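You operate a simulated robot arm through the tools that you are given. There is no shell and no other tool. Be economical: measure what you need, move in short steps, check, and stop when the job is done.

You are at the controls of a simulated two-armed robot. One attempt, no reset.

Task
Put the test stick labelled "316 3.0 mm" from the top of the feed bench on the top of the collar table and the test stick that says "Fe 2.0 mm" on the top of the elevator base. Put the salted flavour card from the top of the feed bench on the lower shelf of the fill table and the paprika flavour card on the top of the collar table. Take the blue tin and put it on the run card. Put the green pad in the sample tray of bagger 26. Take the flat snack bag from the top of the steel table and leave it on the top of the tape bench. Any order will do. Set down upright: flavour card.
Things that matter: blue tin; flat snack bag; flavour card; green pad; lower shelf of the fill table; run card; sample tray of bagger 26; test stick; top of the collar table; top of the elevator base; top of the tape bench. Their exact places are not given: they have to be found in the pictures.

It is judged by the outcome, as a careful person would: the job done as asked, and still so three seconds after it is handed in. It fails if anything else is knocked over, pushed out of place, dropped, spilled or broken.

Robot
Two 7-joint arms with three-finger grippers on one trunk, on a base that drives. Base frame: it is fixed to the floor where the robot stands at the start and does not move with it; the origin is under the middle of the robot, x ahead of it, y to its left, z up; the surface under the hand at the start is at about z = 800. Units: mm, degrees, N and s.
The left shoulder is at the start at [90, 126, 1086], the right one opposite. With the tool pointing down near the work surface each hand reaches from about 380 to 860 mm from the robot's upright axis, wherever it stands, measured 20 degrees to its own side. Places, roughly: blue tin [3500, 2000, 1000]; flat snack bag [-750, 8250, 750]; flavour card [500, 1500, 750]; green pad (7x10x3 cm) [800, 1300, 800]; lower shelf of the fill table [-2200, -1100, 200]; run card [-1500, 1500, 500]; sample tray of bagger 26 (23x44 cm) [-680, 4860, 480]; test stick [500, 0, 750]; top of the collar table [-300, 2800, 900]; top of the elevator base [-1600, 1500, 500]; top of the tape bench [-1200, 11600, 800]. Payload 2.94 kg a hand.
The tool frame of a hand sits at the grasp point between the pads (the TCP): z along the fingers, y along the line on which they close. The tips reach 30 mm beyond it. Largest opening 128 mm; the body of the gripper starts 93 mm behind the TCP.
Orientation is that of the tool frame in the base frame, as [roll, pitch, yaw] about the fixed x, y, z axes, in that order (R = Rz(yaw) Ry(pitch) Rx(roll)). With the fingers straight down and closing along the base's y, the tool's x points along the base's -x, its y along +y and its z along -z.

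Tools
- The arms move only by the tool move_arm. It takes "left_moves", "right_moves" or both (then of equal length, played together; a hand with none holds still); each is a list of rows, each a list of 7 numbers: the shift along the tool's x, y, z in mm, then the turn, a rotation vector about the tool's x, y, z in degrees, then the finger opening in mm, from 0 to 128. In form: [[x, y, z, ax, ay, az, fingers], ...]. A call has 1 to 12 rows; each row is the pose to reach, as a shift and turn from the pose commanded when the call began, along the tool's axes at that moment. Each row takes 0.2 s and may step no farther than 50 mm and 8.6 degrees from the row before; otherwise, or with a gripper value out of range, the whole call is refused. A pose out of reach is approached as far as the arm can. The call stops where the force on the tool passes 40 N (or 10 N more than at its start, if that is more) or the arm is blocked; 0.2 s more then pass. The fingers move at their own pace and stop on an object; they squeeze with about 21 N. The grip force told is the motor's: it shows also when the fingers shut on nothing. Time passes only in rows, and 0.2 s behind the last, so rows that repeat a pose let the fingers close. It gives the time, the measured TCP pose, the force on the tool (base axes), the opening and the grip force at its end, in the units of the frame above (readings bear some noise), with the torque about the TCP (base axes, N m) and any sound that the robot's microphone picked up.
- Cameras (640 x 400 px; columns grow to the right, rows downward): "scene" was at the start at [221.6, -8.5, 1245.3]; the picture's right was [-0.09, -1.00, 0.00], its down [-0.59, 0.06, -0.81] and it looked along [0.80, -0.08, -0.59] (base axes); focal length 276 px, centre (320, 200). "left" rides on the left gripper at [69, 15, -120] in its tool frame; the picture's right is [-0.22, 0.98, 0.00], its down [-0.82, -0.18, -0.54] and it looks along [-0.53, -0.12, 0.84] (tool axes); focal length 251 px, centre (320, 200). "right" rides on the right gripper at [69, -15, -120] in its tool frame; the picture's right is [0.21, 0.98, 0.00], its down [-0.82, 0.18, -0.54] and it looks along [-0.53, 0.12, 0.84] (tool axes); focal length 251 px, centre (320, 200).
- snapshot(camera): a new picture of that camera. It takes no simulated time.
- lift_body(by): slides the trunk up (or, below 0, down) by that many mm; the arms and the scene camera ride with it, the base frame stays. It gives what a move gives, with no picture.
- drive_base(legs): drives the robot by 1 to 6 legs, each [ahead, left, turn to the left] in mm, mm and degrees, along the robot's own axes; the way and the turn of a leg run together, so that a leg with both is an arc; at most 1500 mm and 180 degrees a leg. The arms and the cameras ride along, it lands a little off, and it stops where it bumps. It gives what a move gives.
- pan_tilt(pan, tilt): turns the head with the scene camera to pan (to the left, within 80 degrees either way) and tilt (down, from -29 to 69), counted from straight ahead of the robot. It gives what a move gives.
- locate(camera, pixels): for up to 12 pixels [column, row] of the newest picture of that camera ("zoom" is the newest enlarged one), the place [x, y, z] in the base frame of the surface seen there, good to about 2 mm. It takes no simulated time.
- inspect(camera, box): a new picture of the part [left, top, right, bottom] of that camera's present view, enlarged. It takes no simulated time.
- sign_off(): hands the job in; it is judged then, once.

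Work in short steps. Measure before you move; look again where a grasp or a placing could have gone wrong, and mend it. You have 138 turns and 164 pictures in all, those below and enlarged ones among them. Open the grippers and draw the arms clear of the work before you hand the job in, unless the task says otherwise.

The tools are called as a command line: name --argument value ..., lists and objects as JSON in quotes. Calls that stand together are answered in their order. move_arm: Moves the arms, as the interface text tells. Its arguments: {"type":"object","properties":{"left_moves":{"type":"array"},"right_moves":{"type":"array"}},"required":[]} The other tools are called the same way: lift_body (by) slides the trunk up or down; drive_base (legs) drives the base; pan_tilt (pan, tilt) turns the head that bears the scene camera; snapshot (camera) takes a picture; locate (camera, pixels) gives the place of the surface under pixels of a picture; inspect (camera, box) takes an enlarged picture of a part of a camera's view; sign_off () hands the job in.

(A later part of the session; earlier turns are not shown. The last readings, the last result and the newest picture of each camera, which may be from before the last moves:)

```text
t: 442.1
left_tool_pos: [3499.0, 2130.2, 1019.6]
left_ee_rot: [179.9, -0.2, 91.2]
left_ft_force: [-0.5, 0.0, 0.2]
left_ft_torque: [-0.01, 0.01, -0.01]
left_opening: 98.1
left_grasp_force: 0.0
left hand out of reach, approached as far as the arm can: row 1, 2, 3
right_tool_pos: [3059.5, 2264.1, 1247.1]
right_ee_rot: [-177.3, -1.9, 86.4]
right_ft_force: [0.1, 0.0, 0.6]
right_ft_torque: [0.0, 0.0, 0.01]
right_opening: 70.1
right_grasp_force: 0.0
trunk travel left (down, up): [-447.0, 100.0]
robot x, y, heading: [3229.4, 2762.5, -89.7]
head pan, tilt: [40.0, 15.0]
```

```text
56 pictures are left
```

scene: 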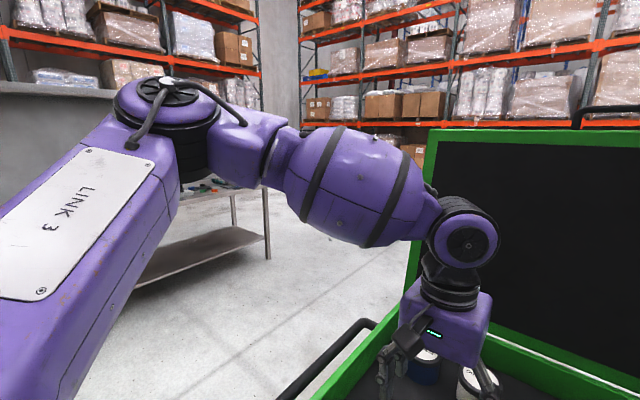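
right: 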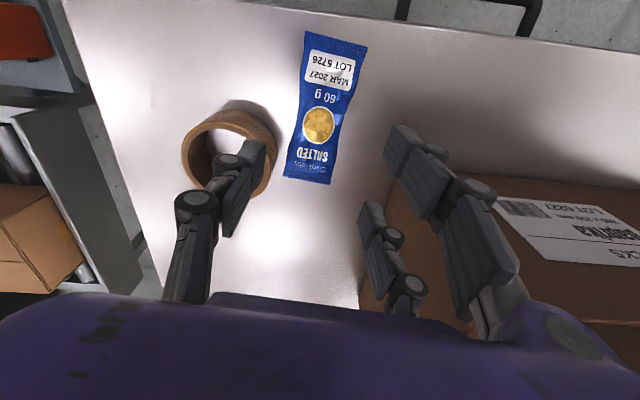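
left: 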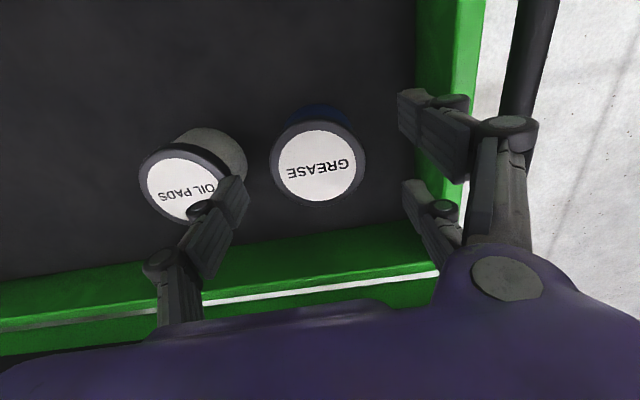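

The arm is at a limit but the trunk can do the lowering. I nudge the base 11 mm ahead and test the trunk with a small step.

drive_base --legs '[[11, -4, 0]]'

lift_body --by -10

```text
t: 442.8
left_tool_pos: [3496.5, 2122.9, 1021.1]
left_ee_rot: [179.9, 0.0, 91.2]
left_ft_force: [0.2, 0.3, 0.4]
left_ft_torque: [-0.03, -0.02, 0.02]
left_opening: 98.1
left_grasp_force: 0.0
right_tool_pos: [3057.2, 2257.5, 1248.0]
right_ee_rot: [-177.5, -1.8, 86.6]
right_ft_force: [0.1, 0.5, -0.3]
right_ft_torque: [-0.06, 0.02, 0.03]
right_opening: 70.2
right_grasp_force: 0.1
trunk travel left (down, up): [-447.0, 100.0]
robot x, y, heading: [3230.4, 2749.4, -89.6]
head pan, tilt: [40.0, 15.0]
```

```text
t: 443.4
left_tool_pos: [3496.7, 2120.8, 1010.8]
left_ee_rot: [180.0, -0.1, 91.4]
left_ft_force: [-0.2, -0.1, -0.5]
left_ft_torque: [0.02, 0.04, -0.05]
left_opening: 98.1
left_grasp_force: 0.1
right_tool_pos: [3056.8, 2255.0, 1236.6]
right_ee_rot: [-177.5, -1.9, 86.5]
right_ft_force: [0.7, 0.0, 1.0]
right_ft_torque: [-0.01, 0.03, 0.03]
right_opening: 70.4
right_grasp_force: 0.1
trunk travel left (down, up): [-437.0, 110.0]
robot x, y, heading: [3231.8, 2752.4, -89.7]
head pan, tilt: [40.0, 15.0]
```

Works exactly: TCP (3497,2121) over the tin (3495,2119). Lower 56 by the trunk and look.

lift_body --by -56

snapshot --camera "left"

```text
t: 444.4
left_tool_pos: [3496.7, 2119.4, 954.7]
left_ee_rot: [179.8, -0.1, 91.3]
left_ft_force: [1.2, -0.6, 0.3]
left_ft_torque: [-0.01, -0.02, 0.0]
left_opening: 98.0
left_grasp_force: 0.1
right_tool_pos: [3057.5, 2254.8, 1181.3]
right_ee_rot: [-177.5, -1.9, 86.6]
right_ft_force: [0.7, 0.8, 0.3]
right_ft_torque: [-0.02, -0.02, 0.02]
right_opening: 69.8
right_grasp_force: 0.0
trunk travel left (down, up): [-381.0, 166.0]
robot x, y, heading: [3227.5, 2748.6, -89.6]
head pan, tilt: [40.0, 15.0]
```

```text
55 pictures are left
```

left: 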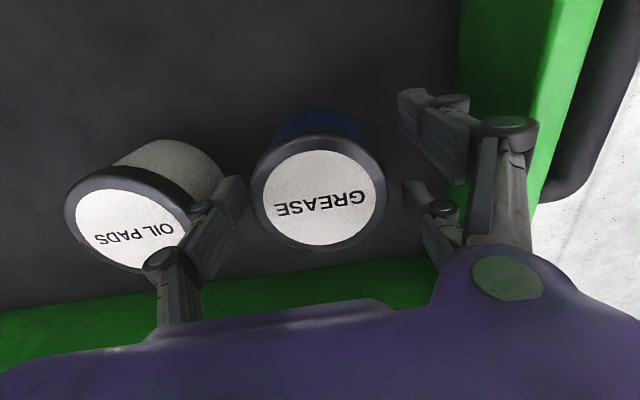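

Thumb stands between the two tins. Close, then lift by trunk.

move_arm --left_moves '[[0, 0, 0, 0, 0, 0, 30], [0, 0, 0, 0, 0, 0, 30], [0, 0, 0, 0, 0, 0, 30], [0, 0, 0, 0, 0, 0, 30]]'

lift_body --by 160

snapshot --camera "left"

```text
t: 445.4
left_tool_pos: [3494.9, 2119.4, 954.6]
left_ee_rot: [179.9, -0.2, 91.2]
left_ft_force: [-2.0, -1.0, 3.2]
left_ft_torque: [0.01, 0.21, 0.07]
left_opening: 69.9
left_grasp_force: 21.0
right_tool_pos: [3056.2, 2255.4, 1180.7]
right_ee_rot: [-177.5, -1.9, 86.7]
right_ft_force: [-0.3, -0.4, 0.4]
right_ft_torque: [-0.04, 0.0, 0.0]
right_opening: 70.1
right_grasp_force: 0.1
trunk travel left (down, up): [-381.0, 166.0]
robot x, y, heading: [3230.0, 2749.4, -89.5]
head pan, tilt: [40.0, 15.0]
```

```text
t: 447.2
left_tool_pos: [3496.2, 2136.9, 1285.4]
left_ee_rot: [-179.9, 15.8, 91.3]
left_ft_force: [0.9, -0.6, -3.1]
left_ft_torque: [0.05, 0.0, 0.01]
left_opening: 70.1
left_grasp_force: 20.9
right_tool_pos: [3055.5, 2284.4, 1397.3]
right_ee_rot: [-178.0, 5.2, 86.5]
right_ft_force: [0.7, -1.5, 0.5]
right_ft_torque: [0.02, -0.02, 0.0]
right_opening: 70.0
right_grasp_force: 0.2
trunk travel left (down, up): [-541.0, 6.0]
robot x, y, heading: [3229.8, 2746.8, -89.5]
head pan, tilt: [40.0, 15.0]
```

```text
54 pictures are left
```

left: 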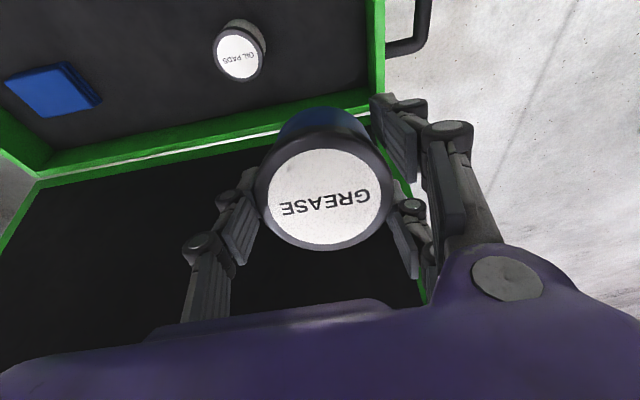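

Tin held (70 mm, 21 N). Near its top the trunk also tilts the arms, so I lower it 90 and instead raise and draw in the left arm, and draw in the right.

lift_body --by -90

move_arm --left_moves '[[10, 0, -40, 0, 0, 0, 30], [25, 0, -80, 0, 0, 0, 30], [50, -10, -110, 0, 0, 0, 30], [90, -20, -120, 0, 0, 0, 30], [130, -30, -130, 0, 0, 0, 30], [170, -40, -130, 0, 0, 0, 30]]'

```text
t: 448.4
left_tool_pos: [3495.7, 2137.5, 1199.3]
left_ee_rot: [-179.8, 16.0, 91.2]
left_ft_force: [0.3, 0.2, -3.0]
left_ft_torque: [0.04, -0.01, -0.05]
left_opening: 70.3
left_grasp_force: 20.7
right_tool_pos: [3056.6, 2285.7, 1309.7]
right_ee_rot: [-178.0, 5.5, 86.5]
right_ft_force: [0.1, 0.1, -0.1]
right_ft_torque: [-0.02, 0.02, 0.01]
right_opening: 69.8
right_grasp_force: 0.1
trunk travel left (down, up): [-451.0, 96.0]
robot x, y, heading: [3227.4, 2751.3, -89.7]
head pan, tilt: [40.0, 15.0]
```

```text
t: 449.8
left_tool_pos: [3450.7, 2335.1, 1279.8]
left_ee_rot: [-180.0, 16.0, 91.3]
left_ft_force: [-0.8, 0.2, -2.8]
left_ft_torque: [0.04, 0.02, 0.0]
left_opening: 70.3
left_grasp_force: 21.1
right_tool_pos: [3055.2, 2286.7, 1309.9]
right_ee_rot: [-178.0, 5.4, 86.4]
right_ft_force: [0.0, 0.4, 0.1]
right_ft_torque: [0.01, 0.0, 0.02]
right_opening: 69.8
right_grasp_force: 0.0
trunk travel left (down, up): [-451.0, 96.0]
robot x, y, heading: [3226.0, 2749.2, -89.4]
head pan, tilt: [40.0, 15.0]
```

I straighten both hands and bring the trunk down to its original height.

move_arm --left_moves '[[0, 0, 0, 0, 8, 0, 30], [0, 0, 0, 0, 16, 0, 30]]' --right_moves '[[10, 0, 20, 0, 3, 0, 70], [20, 0, 40, -2, 5.4, 0, 70]]'

lift_body --by -130

drive_base --legs '[[-90, 0, 0], [0, -1080, 0]]'

```text
t: 450.4
left_tool_pos: [3450.1, 2332.9, 1278.2]
left_ee_rot: [-179.8, -0.1, 91.3]
left_ft_force: [0.1, 0.6, -2.7]
left_ft_torque: [-0.01, -0.01, -0.02]
left_opening: 70.0
left_grasp_force: 21.0
right_tool_pos: [3054.2, 2299.9, 1267.8]
right_ee_rot: [179.9, -0.1, 86.4]
right_ft_force: [0.2, -0.3, 0.8]
right_ft_torque: [0.04, -0.01, 0.0]
right_opening: 70.0
right_grasp_force: 0.0
trunk travel left (down, up): [-451.0, 96.0]
robot x, y, heading: [3228.8, 2749.2, -89.5]
head pan, tilt: [40.0, 15.0]
```

```text
t: 452.0
left_tool_pos: [3452.1, 2336.2, 1147.8]
left_ee_rot: [-179.8, 0.0, 91.3]
left_ft_force: [0.2, -0.1, -2.2]
left_ft_torque: [0.01, 0.0, 0.0]
left_opening: 69.9
left_grasp_force: 20.8
right_tool_pos: [3055.8, 2302.9, 1137.5]
right_ee_rot: [179.9, 0.0, 86.4]
right_ft_force: [0.3, -0.6, -0.4]
right_ft_torque: [0.04, 0.0, 0.01]
right_opening: 69.9
right_grasp_force: 0.0
trunk travel left (down, up): [-321.0, 226.0]
robot x, y, heading: [3230.3, 2745.8, -89.6]
head pan, tilt: [40.0, 15.0]
```

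```text
t: 462.5
left_tool_pos: [2359.7, 2423.6, 1147.0]
left_ee_rot: [-179.8, 0.0, 90.4]
left_ft_force: [-0.3, 1.0, -3.2]
left_ft_torque: [0.01, 0.0, 0.0]
left_opening: 70.1
left_grasp_force: 20.9
right_tool_pos: [1963.3, 2396.1, 1137.1]
right_ee_rot: [-180.0, 0.0, 85.5]
right_ft_force: [-0.4, -0.2, -1.5]
right_ft_torque: [-0.03, 0.02, 0.0]
right_opening: 70.1
right_grasp_force: 0.1
trunk travel left (down, up): [-321.0, 226.0]
robot x, y, heading: [2140.1, 2840.8, -90.7]
head pan, tilt: [40.0, 15.0]
```

Now I go back west: turn to heading 0 at y≈2710, shift to y≈2550, reverse past the stair, then south-west to the feed bench's end.

drive_base --legs '[[120, 0, 0], [0, 0, 90.5], [0, -160, 0], [-1450, 0, 0], [0, -400, 0], [-800, 0, 0]]'

pan_tilt --pan -30 --tilt 25

snapshot --camera "scene"

```text
t: 472.1
left_tool_pos: [2133.5, 2789.4, 1138.5]
left_ee_rot: [-179.6, -1.2, -178.1]
left_ft_force: [-0.1, -0.2, -2.7]
left_ft_torque: [-0.05, 0.0, -0.03]
left_opening: 69.9
left_grasp_force: 21.1
right_tool_pos: [2170.6, 2386.9, 1117.8]
right_ee_rot: [-179.6, -3.1, 175.8]
right_ft_force: [0.6, 0.2, -0.2]
right_ft_torque: [-0.02, -0.02, -0.01]
right_opening: 70.2
right_grasp_force: 0.1
trunk travel left (down, up): [-321.0, 226.0]
robot x, y, heading: [1697.8, 2558.5, 0.9]
head pan, tilt: [40.0, 15.0]
stopped in leg 4: the robot was blocked; the commanded pose is now the measured one
```

```text
t: 473.5
left_tool_pos: [2135.8, 2787.8, 1137.0]
left_ee_rot: [-179.5, -1.2, -178.4]
left_ft_force: [0.6, 0.3, -1.8]
left_ft_torque: [0.0, 0.01, 0.0]
left_opening: 69.8
left_grasp_force: 21.0
right_tool_pos: [2170.7, 2385.5, 1116.7]
right_ee_rot: [-179.7, -3.2, 175.7]
right_ft_force: [0.3, 0.5, 0.1]
right_ft_torque: [0.0, -0.04, 0.01]
right_opening: 70.3
right_grasp_force: 0.1
trunk travel left (down, up): [-321.0, 226.0]
robot x, y, heading: [1698.8, 2558.4, 0.4]
head pan, tilt: [-30.0, 25.0]
```

```text
53 pictures are left
```

scene: 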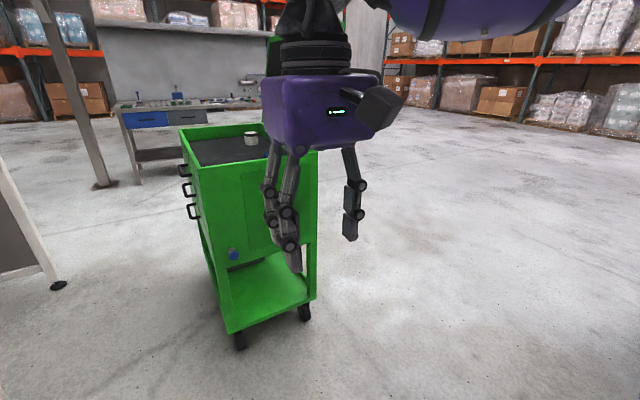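

The raised right elbow caught the stair's side. I go forward 60, lower the trunk 220 mm, shift north 70 and reverse again.

drive_base --legs '[[60, 0, 0], [0, 80, 0]]'

lift_body --by -250

drive_base --legs '[[-1150, 0, 0]]'

```text
t: 474.2
left_tool_pos: [2132.3, 2793.6, 1144.2]
left_ee_rot: [-179.7, -0.6, -178.0]
left_ft_force: [0.7, -0.4, -3.6]
left_ft_torque: [0.02, 0.02, -0.02]
left_opening: 69.9
left_grasp_force: 20.7
right_tool_pos: [2171.5, 2389.2, 1120.4]
right_ee_rot: [179.8, -3.1, 175.7]
right_ft_force: [0.3, -0.2, -0.7]
right_ft_torque: [0.0, 0.0, 0.01]
right_opening: 70.0
right_grasp_force: 0.1
trunk travel left (down, up): [-321.0, 226.0]
robot x, y, heading: [1709.4, 2563.4, 1.0]
head pan, tilt: [-30.0, 25.0]
stopped in leg 1: the robot was blocked; the commanded pose is now the measured one
```

```text
t: 476.8
left_tool_pos: [2123.1, 2784.9, 895.6]
left_ee_rot: [-179.9, -0.1, -178.3]
left_ft_force: [-0.1, 0.7, -2.5]
left_ft_torque: [-0.01, 0.04, 0.03]
left_opening: 69.9
left_grasp_force: 20.5
right_tool_pos: [2162.0, 2381.1, 875.4]
right_ee_rot: [179.5, -2.2, 175.5]
right_ft_force: [0.0, 0.2, 0.7]
right_ft_torque: [0.04, -0.02, 0.04]
right_opening: 69.9
right_grasp_force: 0.0
trunk travel left (down, up): [-71.0, 476.0]
robot x, y, heading: [1708.8, 2559.0, 0.8]
head pan, tilt: [-30.0, 25.0]
```

```text
t: 482.6
left_tool_pos: [1003.5, 2777.9, 896.4]
left_ee_rot: [-179.9, -0.1, 178.8]
left_ft_force: [0.7, -0.2, -3.2]
left_ft_torque: [0.04, -0.01, 0.0]
left_opening: 69.7
left_grasp_force: 20.8
right_tool_pos: [1019.7, 2373.4, 873.7]
right_ee_rot: [179.5, -2.2, 172.7]
right_ft_force: [0.6, -0.6, 0.3]
right_ft_torque: [0.01, 0.01, -0.01]
right_opening: 70.1
right_grasp_force: 0.0
trunk travel left (down, up): [-71.0, 476.0]
robot x, y, heading: [579.2, 2574.6, -1.9]
head pan, tilt: [-30.0, 25.0]
```

Past the stair. Next to the feed bench's end: south, back, south again to (≈-15,1850), then trunk up 200.

drive_base --legs '[[0, -420, 2], [-600, 0, 0], [0, -300, 0]]'

lift_body --by 210

pan_tilt --pan -15 --tilt 40

snapshot --camera "scene"

```text
t: 492.6
left_tool_pos: [395.5, 2082.9, 895.0]
left_ee_rot: [-179.9, -0.2, -178.3]
left_ft_force: [-0.1, -0.2, -2.6]
left_ft_torque: [-0.02, 0.03, -0.04]
left_opening: 69.7
left_grasp_force: 21.1
right_tool_pos: [431.4, 1679.2, 873.7]
right_ee_rot: [179.5, -2.3, 175.4]
right_ft_force: [0.2, 0.6, -0.1]
right_ft_torque: [0.02, -0.05, -0.01]
right_opening: 70.1
right_grasp_force: 0.1
trunk travel left (down, up): [-71.0, 476.0]
robot x, y, heading: [-17.2, 1861.2, 0.6]
head pan, tilt: [-30.0, 25.0]
```

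```text
t: 494.8
left_tool_pos: [394.3, 2083.4, 1106.1]
left_ee_rot: [-179.7, -0.2, -178.5]
left_ft_force: [-1.3, -0.1, -3.8]
left_ft_torque: [-0.02, -0.01, 0.01]
left_opening: 69.8
left_grasp_force: 21.1
right_tool_pos: [429.6, 1679.4, 1084.2]
right_ee_rot: [179.4, -2.4, 175.4]
right_ft_force: [0.7, 0.6, 0.2]
right_ft_torque: [-0.01, -0.01, -0.01]
right_opening: 70.1
right_grasp_force: 0.0
trunk travel left (down, up): [-281.0, 266.0]
robot x, y, heading: [-18.6, 1855.8, 0.5]
head pan, tilt: [-30.0, 25.0]
```

```text
t: 495.6
left_tool_pos: [393.9, 2083.1, 1106.1]
left_ee_rot: [-179.8, 0.0, -178.4]
left_ft_force: [-0.2, 0.2, -2.2]
left_ft_torque: [-0.02, 0.04, -0.02]
left_opening: 69.8
left_grasp_force: 21.5
right_tool_pos: [431.3, 1679.6, 1084.1]
right_ee_rot: [179.5, -2.3, 175.3]
right_ft_force: [0.0, 0.2, 0.0]
right_ft_torque: [-0.02, 0.01, -0.03]
right_opening: 69.9
right_grasp_force: 0.0
trunk travel left (down, up): [-281.0, 266.0]
robot x, y, heading: [-21.2, 1855.0, 0.5]
head pan, tilt: [-15.0, 40.0]
```

```text
52 pictures are left
```

scene: 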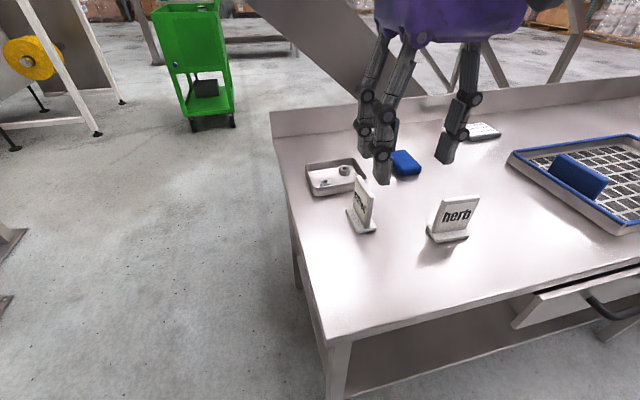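

The third card at (363,208) shows its face now; inspect and measure it.

inspect --camera "scene" --box '[320, 150, 440, 250]'

locate --camera "scene" --pixels '[[357, 182], [371, 202], [358, 200], [371, 226], [350, 213], [364, 232], [376, 230], [364, 190], [366, 210]]'

snapshot --camera "right"

```text
4.00 times, centred on (380, 200) of scene
```

zoom: 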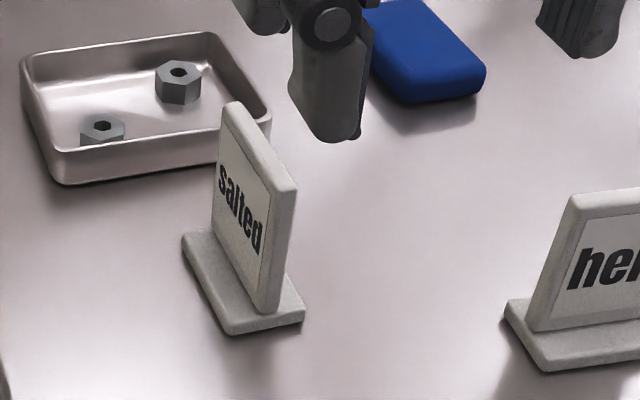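

```text
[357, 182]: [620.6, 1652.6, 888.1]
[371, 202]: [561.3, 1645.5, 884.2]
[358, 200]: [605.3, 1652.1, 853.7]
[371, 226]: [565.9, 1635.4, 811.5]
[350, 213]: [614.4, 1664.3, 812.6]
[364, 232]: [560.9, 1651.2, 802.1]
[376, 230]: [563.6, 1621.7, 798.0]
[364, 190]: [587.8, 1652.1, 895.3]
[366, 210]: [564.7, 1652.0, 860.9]
```

```text
50 pictures are left
```

right: 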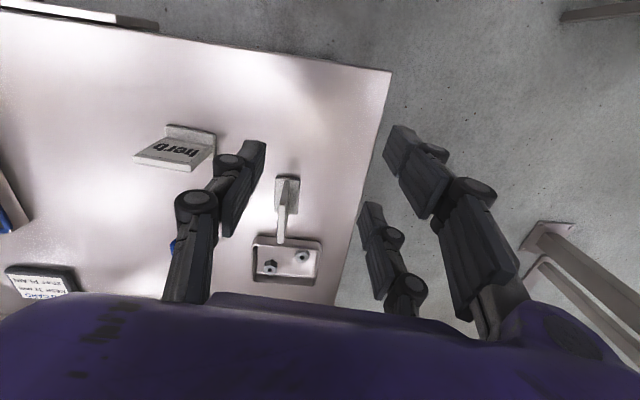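

Confirmed: "salted". To be able to set it upright on a low shelf I'll grip it with the hand tilted 45° forward. I get the plate's direction from the right camera.

locate --camera "right" --pixels '[[287, 210], [281, 241], [283, 230], [285, 220], [290, 200], [296, 190], [279, 190], [289, 205]]'

inspect --camera "right" --box '[240, 160, 340, 290]'

```text
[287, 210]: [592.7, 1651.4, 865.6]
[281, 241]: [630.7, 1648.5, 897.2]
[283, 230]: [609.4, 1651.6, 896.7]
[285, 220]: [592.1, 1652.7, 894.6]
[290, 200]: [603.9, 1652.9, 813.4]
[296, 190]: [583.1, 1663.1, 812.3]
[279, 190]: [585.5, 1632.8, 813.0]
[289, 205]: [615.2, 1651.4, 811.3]
```

```text
3.08 times, centred on (290, 225) of right
```

zoom: 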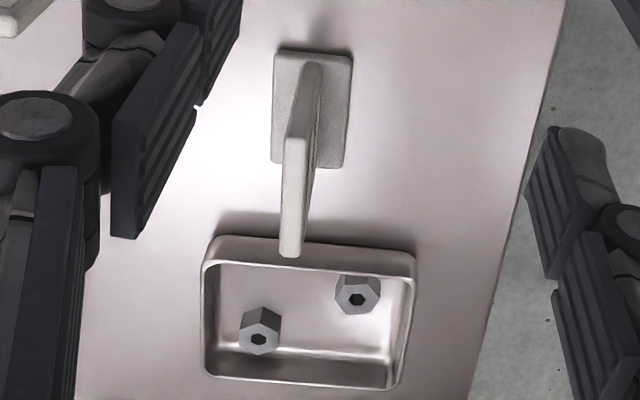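

Foot spans y 1628–1666, plate ≈1641–1652, x 560–628, nearly along x. First bring the right hand forward, squared, above it.

move_arm --right_moves '[[-33, -5, 10, 0, -0.6, -1.2, 75], [-66, -10, 20, 0, -1.2, -2.4, 75], [-99, -15, 30, 0, -1.8, -3.6, 75], [-131, -19, 40, 0, -2.3, -4.7, 75]]'

move_arm --right_moves '[[0, 0, 0, 0, -7.5, 0, 75], [0, 0, 0, 0, -15, 0, 75]]'

```text
t: 496.6
left_tool_pos: [395.7, 2083.2, 1106.1]
left_ee_rot: [-179.7, -0.2, -178.5]
left_ft_force: [0.6, -0.5, -2.6]
left_ft_torque: [0.0, 0.05, 0.01]
left_opening: 69.8
left_grasp_force: 20.7
right_tool_pos: [560.1, 1651.7, 1038.3]
right_ee_rot: [179.4, 0.0, -179.8]
right_ft_force: [-1.1, 0.2, 0.7]
right_ft_torque: [0.01, 0.05, -0.02]
right_opening: 75.0
right_grasp_force: 0.1
trunk travel left (down, up): [-281.0, 266.0]
robot x, y, heading: [-21.2, 1857.7, 0.6]
head pan, tilt: [-15.0, 40.0]
```

```text
t: 497.2
left_tool_pos: [393.7, 2083.0, 1106.5]
left_ee_rot: [-179.9, -0.1, -178.4]
left_ft_force: [0.5, 0.3, -3.1]
left_ft_torque: [0.02, 0.03, -0.01]
left_opening: 69.7
left_grasp_force: 21.0
right_tool_pos: [556.1, 1651.6, 1039.3]
right_ee_rot: [179.4, 15.2, -180.0]
right_ft_force: [0.4, 0.1, 0.8]
right_ft_torque: [-0.01, 0.01, -0.03]
right_opening: 75.1
right_grasp_force: 0.1
trunk travel left (down, up): [-281.0, 266.0]
robot x, y, heading: [-18.2, 1859.6, 0.6]
head pan, tilt: [-15.0, 40.0]
```

Works; continue the tilt to 45°.

move_arm --right_moves '[[0, 0, 0, 0, -7.5, 0, 75], [0, 0, 0, 0, -15, 0, 75], [0, 0, 0, 0, -22.5, 0, 75], [0, 0, 0, 0, -30, 0, 75]]'

snapshot --camera "right"

```text
t: 498.2
left_tool_pos: [393.9, 2082.7, 1106.0]
left_ee_rot: [-179.9, 0.0, -178.4]
left_ft_force: [0.4, 0.0, -2.4]
left_ft_torque: [0.03, -0.04, -0.01]
left_opening: 69.4
left_grasp_force: 21.6
right_tool_pos: [559.2, 1651.1, 1039.8]
right_ee_rot: [179.0, 45.1, 179.4]
right_ft_force: [0.7, 0.7, -0.9]
right_ft_torque: [-0.02, 0.01, 0.02]
right_opening: 75.2
right_grasp_force: 0.1
trunk travel left (down, up): [-281.0, 266.0]
robot x, y, heading: [-24.9, 1856.9, 0.4]
head pan, tilt: [-15.0, 40.0]
```

```text
48 pictures are left
```

right: 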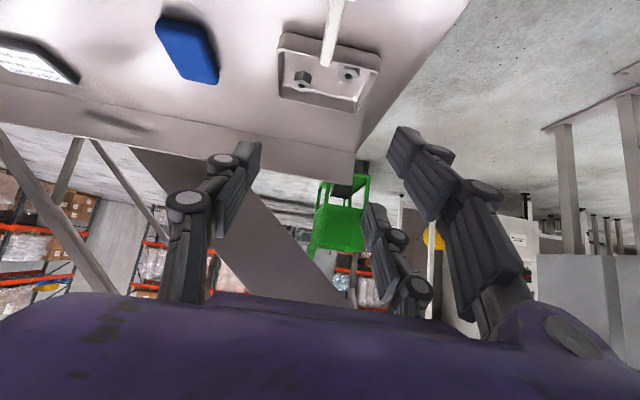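

I move to straddle the plate: TCP (590,1647,868).

move_arm --right_moves '[[25, -1, 36, 0, 0, 0, 75], [50, -2, 72, 0, 0, 0, 75], [75, -3, 108, 0, 0, 0, 75], [100, -4.5, 143, 0, 0, 0, 75], [100, -4.5, 143, 0, 0, 0, 75]]'

snapshot --camera "right"

inspect --camera "scene" --box '[280, 130, 460, 260]'

```text
t: 499.4
left_tool_pos: [393.1, 2083.7, 1107.2]
left_ee_rot: [-179.7, -0.1, -178.4]
left_ft_force: [0.3, 0.0, -3.2]
left_ft_torque: [-0.02, -0.04, -0.01]
left_opening: 69.4
left_grasp_force: 20.9
right_tool_pos: [591.7, 1646.4, 866.1]
right_ee_rot: [179.1, 45.0, 179.4]
right_ft_force: [-0.1, 0.0, -0.4]
right_ft_torque: [-0.01, 0.0, 0.01]
right_opening: 75.1
right_grasp_force: 0.1
trunk travel left (down, up): [-281.0, 266.0]
robot x, y, heading: [-19.1, 1861.9, 0.8]
head pan, tilt: [-15.0, 40.0]
```

```text
47 pictures are left
```

right: 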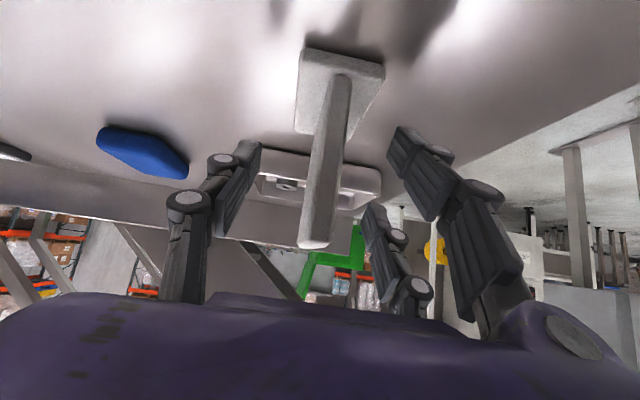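

```text
3.08 times, centred on (370, 195) of scene
```

zoom: 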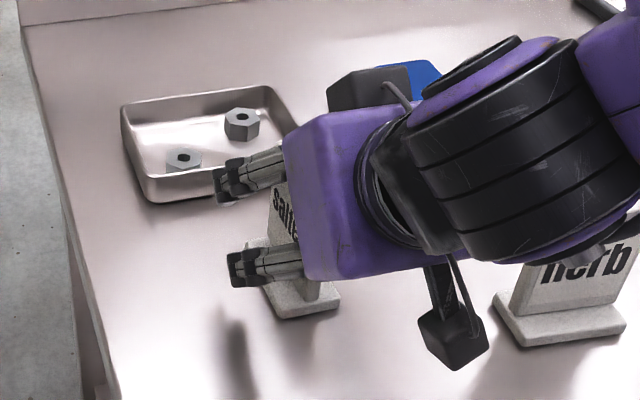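

Plate between the fingers. Close and lift straight up.

move_arm --right_moves '[[0, 0, 0, 0, 0, 0, 0], [0, 0, 0, 0, 0, 0, 0], [0, 0, 0, 0, 0, 0, 0], [0, 0, 0, 0, 0, 0, 0], [-25, 0, -25, 0, 0, 0, 0], [-55, 0, -55, 0, 0, 0, 0], [-85, 0, -85, 0, 0, 0, 0], [-115, 0, -115, 0, 0, 0, 0]]'

snapshot --camera "right"

snapshot --camera "scene"

```text
t: 501.2
left_tool_pos: [393.5, 2083.6, 1105.7]
left_ee_rot: [-179.7, -0.1, -178.4]
left_ft_force: [0.0, 0.3, -2.2]
left_ft_torque: [-0.05, -0.03, 0.0]
left_opening: 69.5
left_grasp_force: 20.6
right_tool_pos: [590.1, 1649.0, 1029.5]
right_ee_rot: [179.1, 45.1, 179.6]
right_ft_force: [0.2, -0.1, -0.8]
right_ft_torque: [-0.02, 0.0, -0.01]
right_opening: 11.7
right_grasp_force: 21.2
trunk travel left (down, up): [-281.0, 266.0]
robot x, y, heading: [-21.6, 1860.0, 0.7]
head pan, tilt: [-15.0, 40.0]
```

```text
45 pictures are left
```

right: 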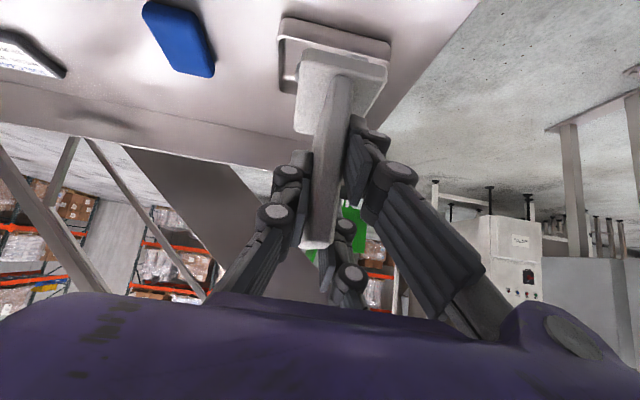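

```text
44 pictures are left
```

scene: 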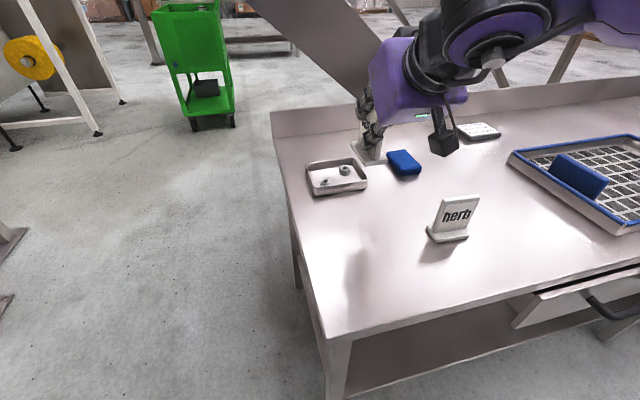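

Salted card held upright in the 45° hand. Next the tin: I go to about (-1060,2160), heading -135°, so the left hand works over the run card while the right one stays over free floor; then trunk down.

drive_base --legs '[[-150, 0, 0], [0, 290, 0], [-890, 0, 0], [0, 0, -136]]'

lift_body --by -280

pan_tilt --pan 10 --tilt 40

snapshot --camera "scene"

```text
t: 515.1
left_tool_pos: [-1189.0, 1674.9, 1106.3]
left_ee_rot: [-179.9, -0.1, 46.8]
left_ft_force: [-0.1, -0.1, -2.0]
left_ft_torque: [0.01, 0.03, -0.02]
left_opening: 69.4
left_grasp_force: 22.0
right_tool_pos: [-1637.0, 1842.4, 1028.6]
right_ee_rot: [179.1, 45.0, 44.7]
right_ft_force: [-0.5, 0.7, -0.7]
right_ft_torque: [-0.02, 0.01, -0.02]
right_opening: 11.4
right_grasp_force: 20.9
trunk travel left (down, up): [-281.0, 266.0]
robot x, y, heading: [-1056.1, 2131.0, -134.5]
head pan, tilt: [-15.0, 40.0]
```

```text
t: 518.0
left_tool_pos: [-1190.2, 1675.3, 826.2]
left_ee_rot: [-179.8, -0.1, 46.8]
left_ft_force: [-0.7, -0.3, -2.7]
left_ft_torque: [0.03, -0.03, 0.0]
left_opening: 69.3
left_grasp_force: 20.9
right_tool_pos: [-1636.6, 1840.8, 749.1]
right_ee_rot: [179.0, 45.0, 44.8]
right_ft_force: [0.0, 0.5, -0.1]
right_ft_torque: [0.0, 0.01, -0.04]
right_opening: 11.6
right_grasp_force: 21.2
trunk travel left (down, up): [-1.0, 546.0]
robot x, y, heading: [-1058.7, 2124.8, -134.2]
head pan, tilt: [-15.0, 40.0]
```

```text
t: 518.9
left_tool_pos: [-1189.9, 1675.4, 825.8]
left_ee_rot: [-179.8, -0.1, 46.8]
left_ft_force: [-0.2, -0.7, -2.1]
left_ft_torque: [0.01, 0.04, -0.01]
left_opening: 69.7
left_grasp_force: 21.0
right_tool_pos: [-1636.8, 1842.1, 749.2]
right_ee_rot: [179.1, 45.0, 44.6]
right_ft_force: [0.4, -0.5, -1.4]
right_ft_torque: [0.01, 0.02, -0.02]
right_opening: 11.3
right_grasp_force: 21.3
trunk travel left (down, up): [-1.0, 546.0]
robot x, y, heading: [-1061.6, 2128.0, -134.1]
head pan, tilt: [10.0, 40.0]
```

```text
43 pictures are left
```

scene: 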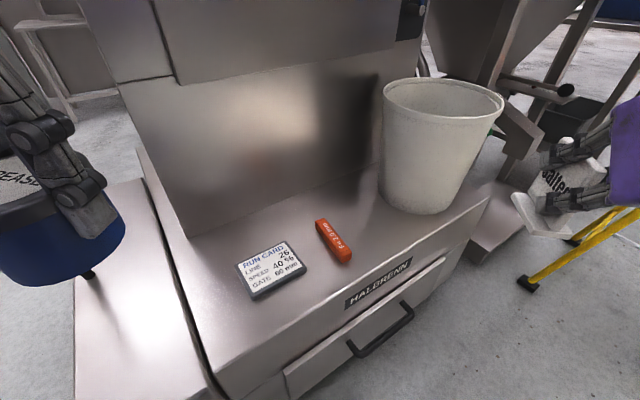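

locate --camera "scene" --pixels '[[237, 265], [284, 243], [304, 266], [253, 296], [270, 268], [330, 240]]'

move_arm --left_moves '[[-43, -10, 5, 0, 0, 0, 30], [-86, -20, 15, 0, 0, 0, 30], [-129, -30, 30, 0, 0, 0, 30], [-172, -40, 60, 0, 0, 0, 30], [-215, -55, 90, 0, 0, 0, 30]]'

```text
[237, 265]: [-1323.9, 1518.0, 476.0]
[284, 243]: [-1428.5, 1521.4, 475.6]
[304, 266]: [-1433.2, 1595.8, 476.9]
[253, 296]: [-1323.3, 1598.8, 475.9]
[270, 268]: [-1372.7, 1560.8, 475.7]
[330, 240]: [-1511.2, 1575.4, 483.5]
```

```text
refused: row 4 steps farther than a row can; nothing moved
```

Card centre (-1377,1559), top 476. Left hand toward it in legal steps.

move_arm --left_moves '[[-36, -9.5, 15, 0, 0, 0, 30], [-71, -19, 30, 0, 0, 0, 30], [-107, -28.5, 50, 0, 0, 0, 30], [-142, -38, 75, 0, 0, 0, 30], [-178, -47.5, 105, 0, 0, 0, 30], [-213, -57, 135, 0, 0, 0, 30]]'

```text
t: 520.3
left_tool_pos: [-1377.3, 1557.0, 689.6]
left_ee_rot: [-179.8, -0.2, 46.7]
left_ft_force: [-0.9, 0.1, -3.2]
left_ft_torque: [0.05, 0.0, 0.03]
left_opening: 69.4
left_grasp_force: 21.4
right_tool_pos: [-1638.0, 1841.6, 748.0]
right_ee_rot: [179.1, 45.0, 44.7]
right_ft_force: [-0.1, 0.4, 0.2]
right_ft_torque: [0.05, 0.0, -0.03]
right_opening: 11.5
right_grasp_force: 20.4
trunk travel left (down, up): [-1.0, 546.0]
robot x, y, heading: [-1058.5, 2121.7, -134.3]
head pan, tilt: [10.0, 40.0]
```

Reached without limit. Lower to just above the card.

move_arm --left_moves '[[0, 1, 40, 0, 0, 0, 30], [0, 1, 80, 0, 0, 0, 30], [0, 1, 120, 0, 0, 0, 30], [0, 1, 150, 0, 0, 0, 30], [0, 1, 155, 0, 0, 0, 30]]'

snapshot --camera "scene"

```text
t: 521.5
left_tool_pos: [-1376.4, 1557.2, 535.2]
left_ee_rot: [-179.8, -0.1, 46.9]
left_ft_force: [0.5, 0.0, -3.8]
left_ft_torque: [0.01, 0.02, 0.01]
left_opening: 69.9
left_grasp_force: 20.8
right_tool_pos: [-1637.4, 1840.2, 749.8]
right_ee_rot: [179.1, 45.0, 44.6]
right_ft_force: [-0.1, -0.6, -0.8]
right_ft_torque: [0.0, 0.02, 0.0]
right_opening: 11.7
right_grasp_force: 21.0
trunk travel left (down, up): [-1.0, 546.0]
robot x, y, heading: [-1057.8, 2128.5, -134.3]
head pan, tilt: [10.0, 40.0]
```

```text
42 pictures are left
```

scene: 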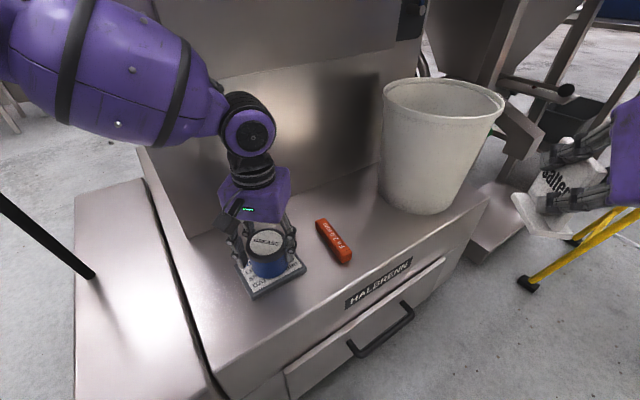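

The tin is right over the card. Lower 7 mm, open to 95 and rise, then draw back.

move_arm --left_moves '[[0, 0, 4, 0, 0, 0, 30], [0, 0, 7, 0, 0, 0, 30], [0, 0, 7, 0, 0, 0, 90], [0, 0, 7, 0, 0, 0, 95], [0, 0, -30, 0, 0, 0, 95], [0, 0, -75, 0, 0, 0, 95], [0, 0, -120, 0, 0, 0, 95], [0, 0, -165, 0, 0, 0, 95], [36, 10, -190, 0, 0, 0, 95], [72, 20, -215, 0, 0, 0, 95], [108, 30, -240, 0, 0, 0, 95], [144, 40, -260, 0, 0, 0, 95]]'

snapshot --camera "scene"

```text
t: 524.1
left_tool_pos: [-1249.9, 1637.1, 794.8]
left_ee_rot: [-179.8, -0.2, 46.8]
left_ft_force: [0.4, 0.2, -0.9]
left_ft_torque: [-0.01, 0.01, -0.01]
left_opening: 95.1
left_grasp_force: 0.1
right_tool_pos: [-1638.7, 1841.8, 748.9]
right_ee_rot: [179.1, 45.1, 44.8]
right_ft_force: [0.6, -0.5, -0.8]
right_ft_torque: [0.02, 0.02, 0.0]
right_opening: 11.3
right_grasp_force: 21.2
trunk travel left (down, up): [-1.0, 546.0]
robot x, y, heading: [-1060.8, 2127.6, -134.3]
head pan, tilt: [10.0, 40.0]
```

```text
41 pictures are left
```

scene: 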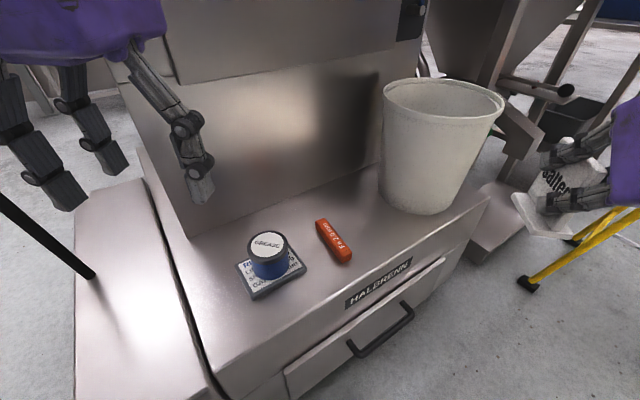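

Tin stands on the run card. Now trunk up and drive to the fill table: east, then south along x≈-450 to y≈-450, turning west to look.

lift_body --by 200

drive_base --legs '[[-430, 440, 0], [0, 0, 44.5], [1300, 0, 0], [1250, 0, 0], [0, 0, -90]]'

pan_tilt --pan 18 --tilt 22

snapshot --camera "scene"

```text
t: 526.2
left_tool_pos: [-1249.0, 1635.2, 995.1]
left_ee_rot: [-179.7, -0.3, 46.8]
left_ft_force: [0.3, 0.4, -1.2]
left_ft_torque: [-0.01, -0.04, 0.01]
left_opening: 95.1
left_grasp_force: 0.2
right_tool_pos: [-1637.9, 1840.3, 947.8]
right_ee_rot: [179.1, 45.1, 44.7]
right_ft_force: [-1.0, -0.8, -1.7]
right_ft_torque: [-0.01, 0.02, 0.01]
right_opening: 11.5
right_grasp_force: 20.9
trunk travel left (down, up): [-201.0, 346.0]
robot x, y, heading: [-1059.3, 2127.4, -134.1]
head pan, tilt: [10.0, 40.0]
```

```text
t: 548.3
left_tool_pos: [-871.3, -632.1, 995.2]
left_ee_rot: [-179.9, 0.0, 4.4]
left_ft_force: [0.5, 0.4, -0.1]
left_ft_torque: [0.02, -0.02, -0.01]
left_opening: 95.2
left_grasp_force: 0.0
right_tool_pos: [-1019.2, -217.1, 948.3]
right_ee_rot: [179.1, 45.0, 2.3]
right_ft_force: [0.7, -0.1, -0.6]
right_ft_torque: [0.0, -0.02, 0.01]
right_opening: 11.5
right_grasp_force: 21.6
trunk travel left (down, up): [-201.0, 346.0]
robot x, y, heading: [-398.9, -397.2, -176.8]
head pan, tilt: [10.0, 40.0]
```

```text
t: 549.1
left_tool_pos: [-871.5, -633.0, 996.2]
left_ee_rot: [-179.8, -0.1, 4.3]
left_ft_force: [-0.2, -0.9, -0.9]
left_ft_torque: [-0.03, 0.0, 0.03]
left_opening: 95.0
left_grasp_force: 0.0
right_tool_pos: [-1019.0, -218.0, 949.8]
right_ee_rot: [179.1, 45.0, 2.2]
right_ft_force: [-0.5, 0.6, 0.4]
right_ft_torque: [0.01, -0.02, 0.02]
right_opening: 11.6
right_grasp_force: 21.3
trunk travel left (down, up): [-201.0, 346.0]
robot x, y, heading: [-400.8, -399.5, -176.5]
head pan, tilt: [18.0, 22.0]
```

```text
40 pictures are left
```

scene: 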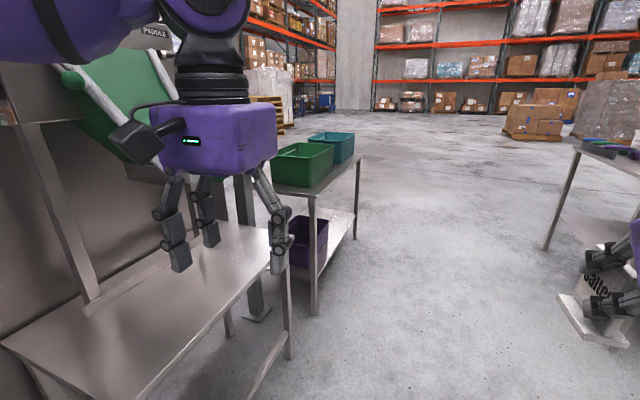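

locate --camera "scene" --pixels '[[335, 225], [312, 310], [356, 235], [340, 190], [320, 180], [360, 155], [310, 240], [345, 215], [300, 280], [290, 355], [548, 245], [600, 235]]'

inspect --camera "scene" --box '[260, 120, 400, 330]'

```text
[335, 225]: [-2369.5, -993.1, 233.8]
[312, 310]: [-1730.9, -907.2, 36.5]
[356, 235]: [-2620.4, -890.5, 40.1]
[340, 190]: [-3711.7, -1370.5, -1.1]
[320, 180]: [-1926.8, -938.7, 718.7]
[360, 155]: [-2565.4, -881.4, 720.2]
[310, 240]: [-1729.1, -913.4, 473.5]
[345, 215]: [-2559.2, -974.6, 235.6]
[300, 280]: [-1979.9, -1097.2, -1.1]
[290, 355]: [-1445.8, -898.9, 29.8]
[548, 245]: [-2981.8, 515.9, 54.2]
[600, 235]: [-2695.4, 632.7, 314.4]
```

```text
1.90 times, centred on (330, 225) of scene
```

zoom: 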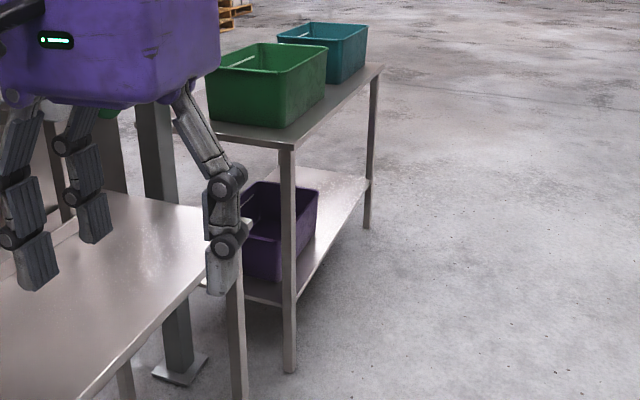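

The fill table: x -1730…-2620, north edge y≈-890, lower shelf z≈235, free right of the purple bin (x≈-2370…-2560). I drive to (-2190,-50) and turn to face it (-y), staying clear of the bins, then trunk down.

drive_base --legs '[[0, -340, -3.5], [1400, 0, 0], [400, 0, 0], [0, 0, 90]]'

lift_body --by -200

pan_tilt --pan -10 --tilt 35

snapshot --camera "scene"

```text
t: 565.3
left_tool_pos: [-2055.1, -520.5, 996.3]
left_ee_rot: [-179.9, -0.1, 90.1]
left_ft_force: [0.0, 0.8, 0.4]
left_ft_torque: [0.0, -0.04, 0.03]
left_opening: 94.9
left_grasp_force: 0.0
right_tool_pos: [-2478.7, -637.1, 949.4]
right_ee_rot: [179.1, 45.0, 88.0]
right_ft_force: [-0.6, 0.0, -0.4]
right_ft_torque: [0.0, 0.01, -0.01]
right_opening: 11.8
right_grasp_force: 20.9
trunk travel left (down, up): [-201.0, 346.0]
robot x, y, heading: [-2254.7, -33.0, -90.7]
head pan, tilt: [18.0, 22.0]
```

```text
t: 567.5
left_tool_pos: [-2055.5, -520.3, 795.5]
left_ee_rot: [-179.8, -0.2, 90.2]
left_ft_force: [0.0, -0.6, -0.1]
left_ft_torque: [0.02, 0.02, 0.04]
left_opening: 94.9
left_grasp_force: 0.0
right_tool_pos: [-2479.8, -636.5, 749.4]
right_ee_rot: [179.1, 45.0, 88.0]
right_ft_force: [0.4, 0.6, -1.4]
right_ft_torque: [-0.04, 0.0, -0.01]
right_opening: 11.4
right_grasp_force: 21.2
trunk travel left (down, up): [-1.0, 546.0]
robot x, y, heading: [-2252.5, -31.6, -91.2]
head pan, tilt: [18.0, 22.0]
```

```text
t: 568.4
left_tool_pos: [-2055.0, -520.2, 796.1]
left_ee_rot: [-179.9, -0.1, 90.3]
left_ft_force: [-1.1, -0.2, -0.2]
left_ft_torque: [-0.01, 0.01, 0.05]
left_opening: 94.8
left_grasp_force: 0.1
right_tool_pos: [-2479.4, -637.0, 749.5]
right_ee_rot: [179.1, 45.0, 88.0]
right_ft_force: [0.6, 0.1, -0.3]
right_ft_torque: [0.03, 0.0, -0.01]
right_opening: 11.4
right_grasp_force: 20.7
trunk travel left (down, up): [-1.0, 546.0]
robot x, y, heading: [-2253.2, -34.4, -90.6]
head pan, tilt: [-10.0, 35.0]
```

```text
38 pictures are left
```

scene: 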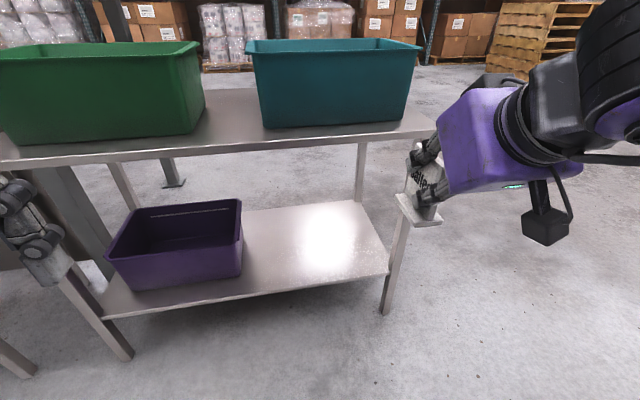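

locate --camera "scene" --pixels '[[320, 255], [300, 295], [385, 272], [243, 270], [385, 310], [330, 275], [240, 215], [350, 150], [310, 230], [215, 305]]'

move_arm --right_moves '[[28, 0, 28, 0, 0, 0, 0], [56, 0, 56, 0, 0, 0, 0], [84, 0, 84, 0, 0, 0, 0], [112, 0, 112, 0, 0, 0, 0], [140, 0, 140, 0, 0, 0, 0], [168, 0, 168, 0, 0, 0, 0], [196, 0, 196, 0, 0, 0, 0]]'

```text
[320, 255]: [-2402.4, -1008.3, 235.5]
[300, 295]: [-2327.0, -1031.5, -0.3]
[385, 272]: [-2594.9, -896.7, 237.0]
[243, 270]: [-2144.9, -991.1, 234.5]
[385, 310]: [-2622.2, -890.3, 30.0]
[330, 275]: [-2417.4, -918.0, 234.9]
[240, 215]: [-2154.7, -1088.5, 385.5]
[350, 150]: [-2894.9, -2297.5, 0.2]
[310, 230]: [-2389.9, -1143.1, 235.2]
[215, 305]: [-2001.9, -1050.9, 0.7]
```

```text
t: 570.0
left_tool_pos: [-2056.0, -520.2, 796.2]
left_ee_rot: [-179.8, -0.2, 90.1]
left_ft_force: [-0.4, -0.2, -0.2]
left_ft_torque: [0.03, -0.04, -0.01]
left_opening: 95.0
left_grasp_force: 0.1
right_tool_pos: [-2474.5, -640.4, 489.8]
right_ee_rot: [178.6, 44.8, 87.9]
right_ft_force: [0.5, -1.4, 1.0]
right_ft_torque: [0.11, 0.0, -0.01]
right_opening: 11.5
right_grasp_force: 21.2
right hand out of reach, approached as far as the arm can: row 7
trunk travel left (down, up): [-1.0, 546.0]
robot x, y, heading: [-2256.1, -33.2, -91.0]
head pan, tilt: [-10.0, 35.0]
```

Shelf free area x -2200…-2580 at z 235; right hand is at (-2475,-640,490). I try farther forward while descending.

move_arm --right_moves '[[-15, 0, 25, 0, 0, 0, 0], [-25, 0, 60, 0, 0, 0, 0], [-25, 0, 100, 0, 0, 0, 0], [-20, 0, 140, 0, 0, 0, 0], [0, 0, 165, 0, 0, 0, 0], [25, 0, 190, 0, 0, 0, 0]]'

```text
t: 571.4
left_tool_pos: [-2054.9, -520.5, 795.3]
left_ee_rot: [-179.9, -0.1, 90.1]
left_ft_force: [-0.5, 0.0, -0.2]
left_ft_torque: [-0.01, 0.02, 0.01]
left_opening: 95.0
left_grasp_force: 0.1
right_tool_pos: [-2475.6, -777.7, 354.9]
right_ee_rot: [179.8, 43.1, 88.0]
right_ft_force: [0.5, 0.3, -1.2]
right_ft_torque: [0.01, 0.0, 0.0]
right_opening: 11.5
right_grasp_force: 21.1
right hand out of reach, approached as far as the arm can: row 5, 6
trunk travel left (down, up): [-1.0, 546.0]
robot x, y, heading: [-2253.4, -30.9, -91.0]
head pan, tilt: [-10.0, 35.0]
```

Farther forward lets it go lower. I back the base 100 mm and continue forward-down to TCP z≈310.

drive_base --legs '[[-100, -10, 0]]'

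move_arm --right_moves '[[-15, 0, 20, 0, 0, 0, 0], [-30, 0, 45, 0, 0, 0, 0], [-32, 0, 70, 0, -1, 0, 0], [-25, 0, 90, 0, -1.9, 0, 0]]'

snapshot --camera "scene"

```text
t: 572.6
left_tool_pos: [-2063.4, -421.8, 796.1]
left_ee_rot: [-179.8, -0.1, 90.3]
left_ft_force: [-0.1, -0.1, 0.6]
left_ft_torque: [-0.01, 0.0, -0.01]
left_opening: 95.1
left_grasp_force: 0.2
right_tool_pos: [-2482.1, -678.3, 356.6]
right_ee_rot: [179.7, 43.0, 88.1]
right_ft_force: [-0.2, 0.0, -0.8]
right_ft_torque: [0.03, 0.0, 0.01]
right_opening: 11.4
right_grasp_force: 20.9
trunk travel left (down, up): [-1.0, 546.0]
robot x, y, heading: [-2262.7, 66.7, -91.1]
head pan, tilt: [-10.0, 35.0]
```

```text
t: 573.6
left_tool_pos: [-2063.3, -420.6, 795.4]
left_ee_rot: [-179.8, -0.1, 90.1]
left_ft_force: [-0.1, 0.7, 0.0]
left_ft_torque: [-0.02, 0.01, 0.01]
left_opening: 95.1
left_grasp_force: 0.0
right_tool_pos: [-2517.7, -720.9, 355.8]
right_ee_rot: [179.6, 44.8, 88.1]
right_ft_force: [1.3, -0.3, -1.8]
right_ft_torque: [0.01, -0.03, -0.03]
right_opening: 11.6
right_grasp_force: 21.2
right hand out of reach, approached as far as the arm can: row 1, 2, 3, 4
trunk travel left (down, up): [-1.0, 546.0]
robot x, y, heading: [-2265.0, 64.3, -91.0]
head pan, tilt: [-10.0, 35.0]
```

```text
37 pictures are left
```

scene: 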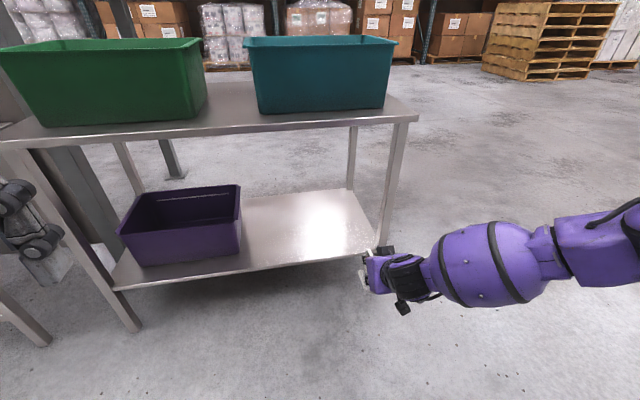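

Stuck at z≈356 (card 55 mm above the shelf). I test whether a steeper hand (tilt 45→30°) gets lower; the card would only lean 15° in its own plane.

move_arm --right_moves '[[8, 5, 8, 0, 5, 0, 0], [16, 10, 16, 0, 10, 0, 0], [24, 15, 24, 0, 15, 0, 0], [36, 15, 36, 0, 15, 0, 0]]'

```text
t: 574.6
left_tool_pos: [-2064.7, -420.6, 797.0]
left_ee_rot: [-179.9, -0.1, 90.2]
left_ft_force: [-0.2, 0.9, -0.2]
left_ft_torque: [-0.04, -0.06, -0.02]
left_opening: 94.6
left_grasp_force: 0.0
right_tool_pos: [-2518.3, -686.7, 329.0]
right_ee_rot: [179.7, 30.0, 88.1]
right_ft_force: [-0.8, 0.4, -0.9]
right_ft_torque: [0.0, -0.02, 0.0]
right_opening: 11.6
right_grasp_force: 21.0
right hand out of reach, approached as far as the arm can: row 1, 2, 3, 4
trunk travel left (down, up): [-1.0, 546.0]
robot x, y, heading: [-2261.3, 66.0, -91.1]
head pan, tilt: [-10.0, 35.0]
```

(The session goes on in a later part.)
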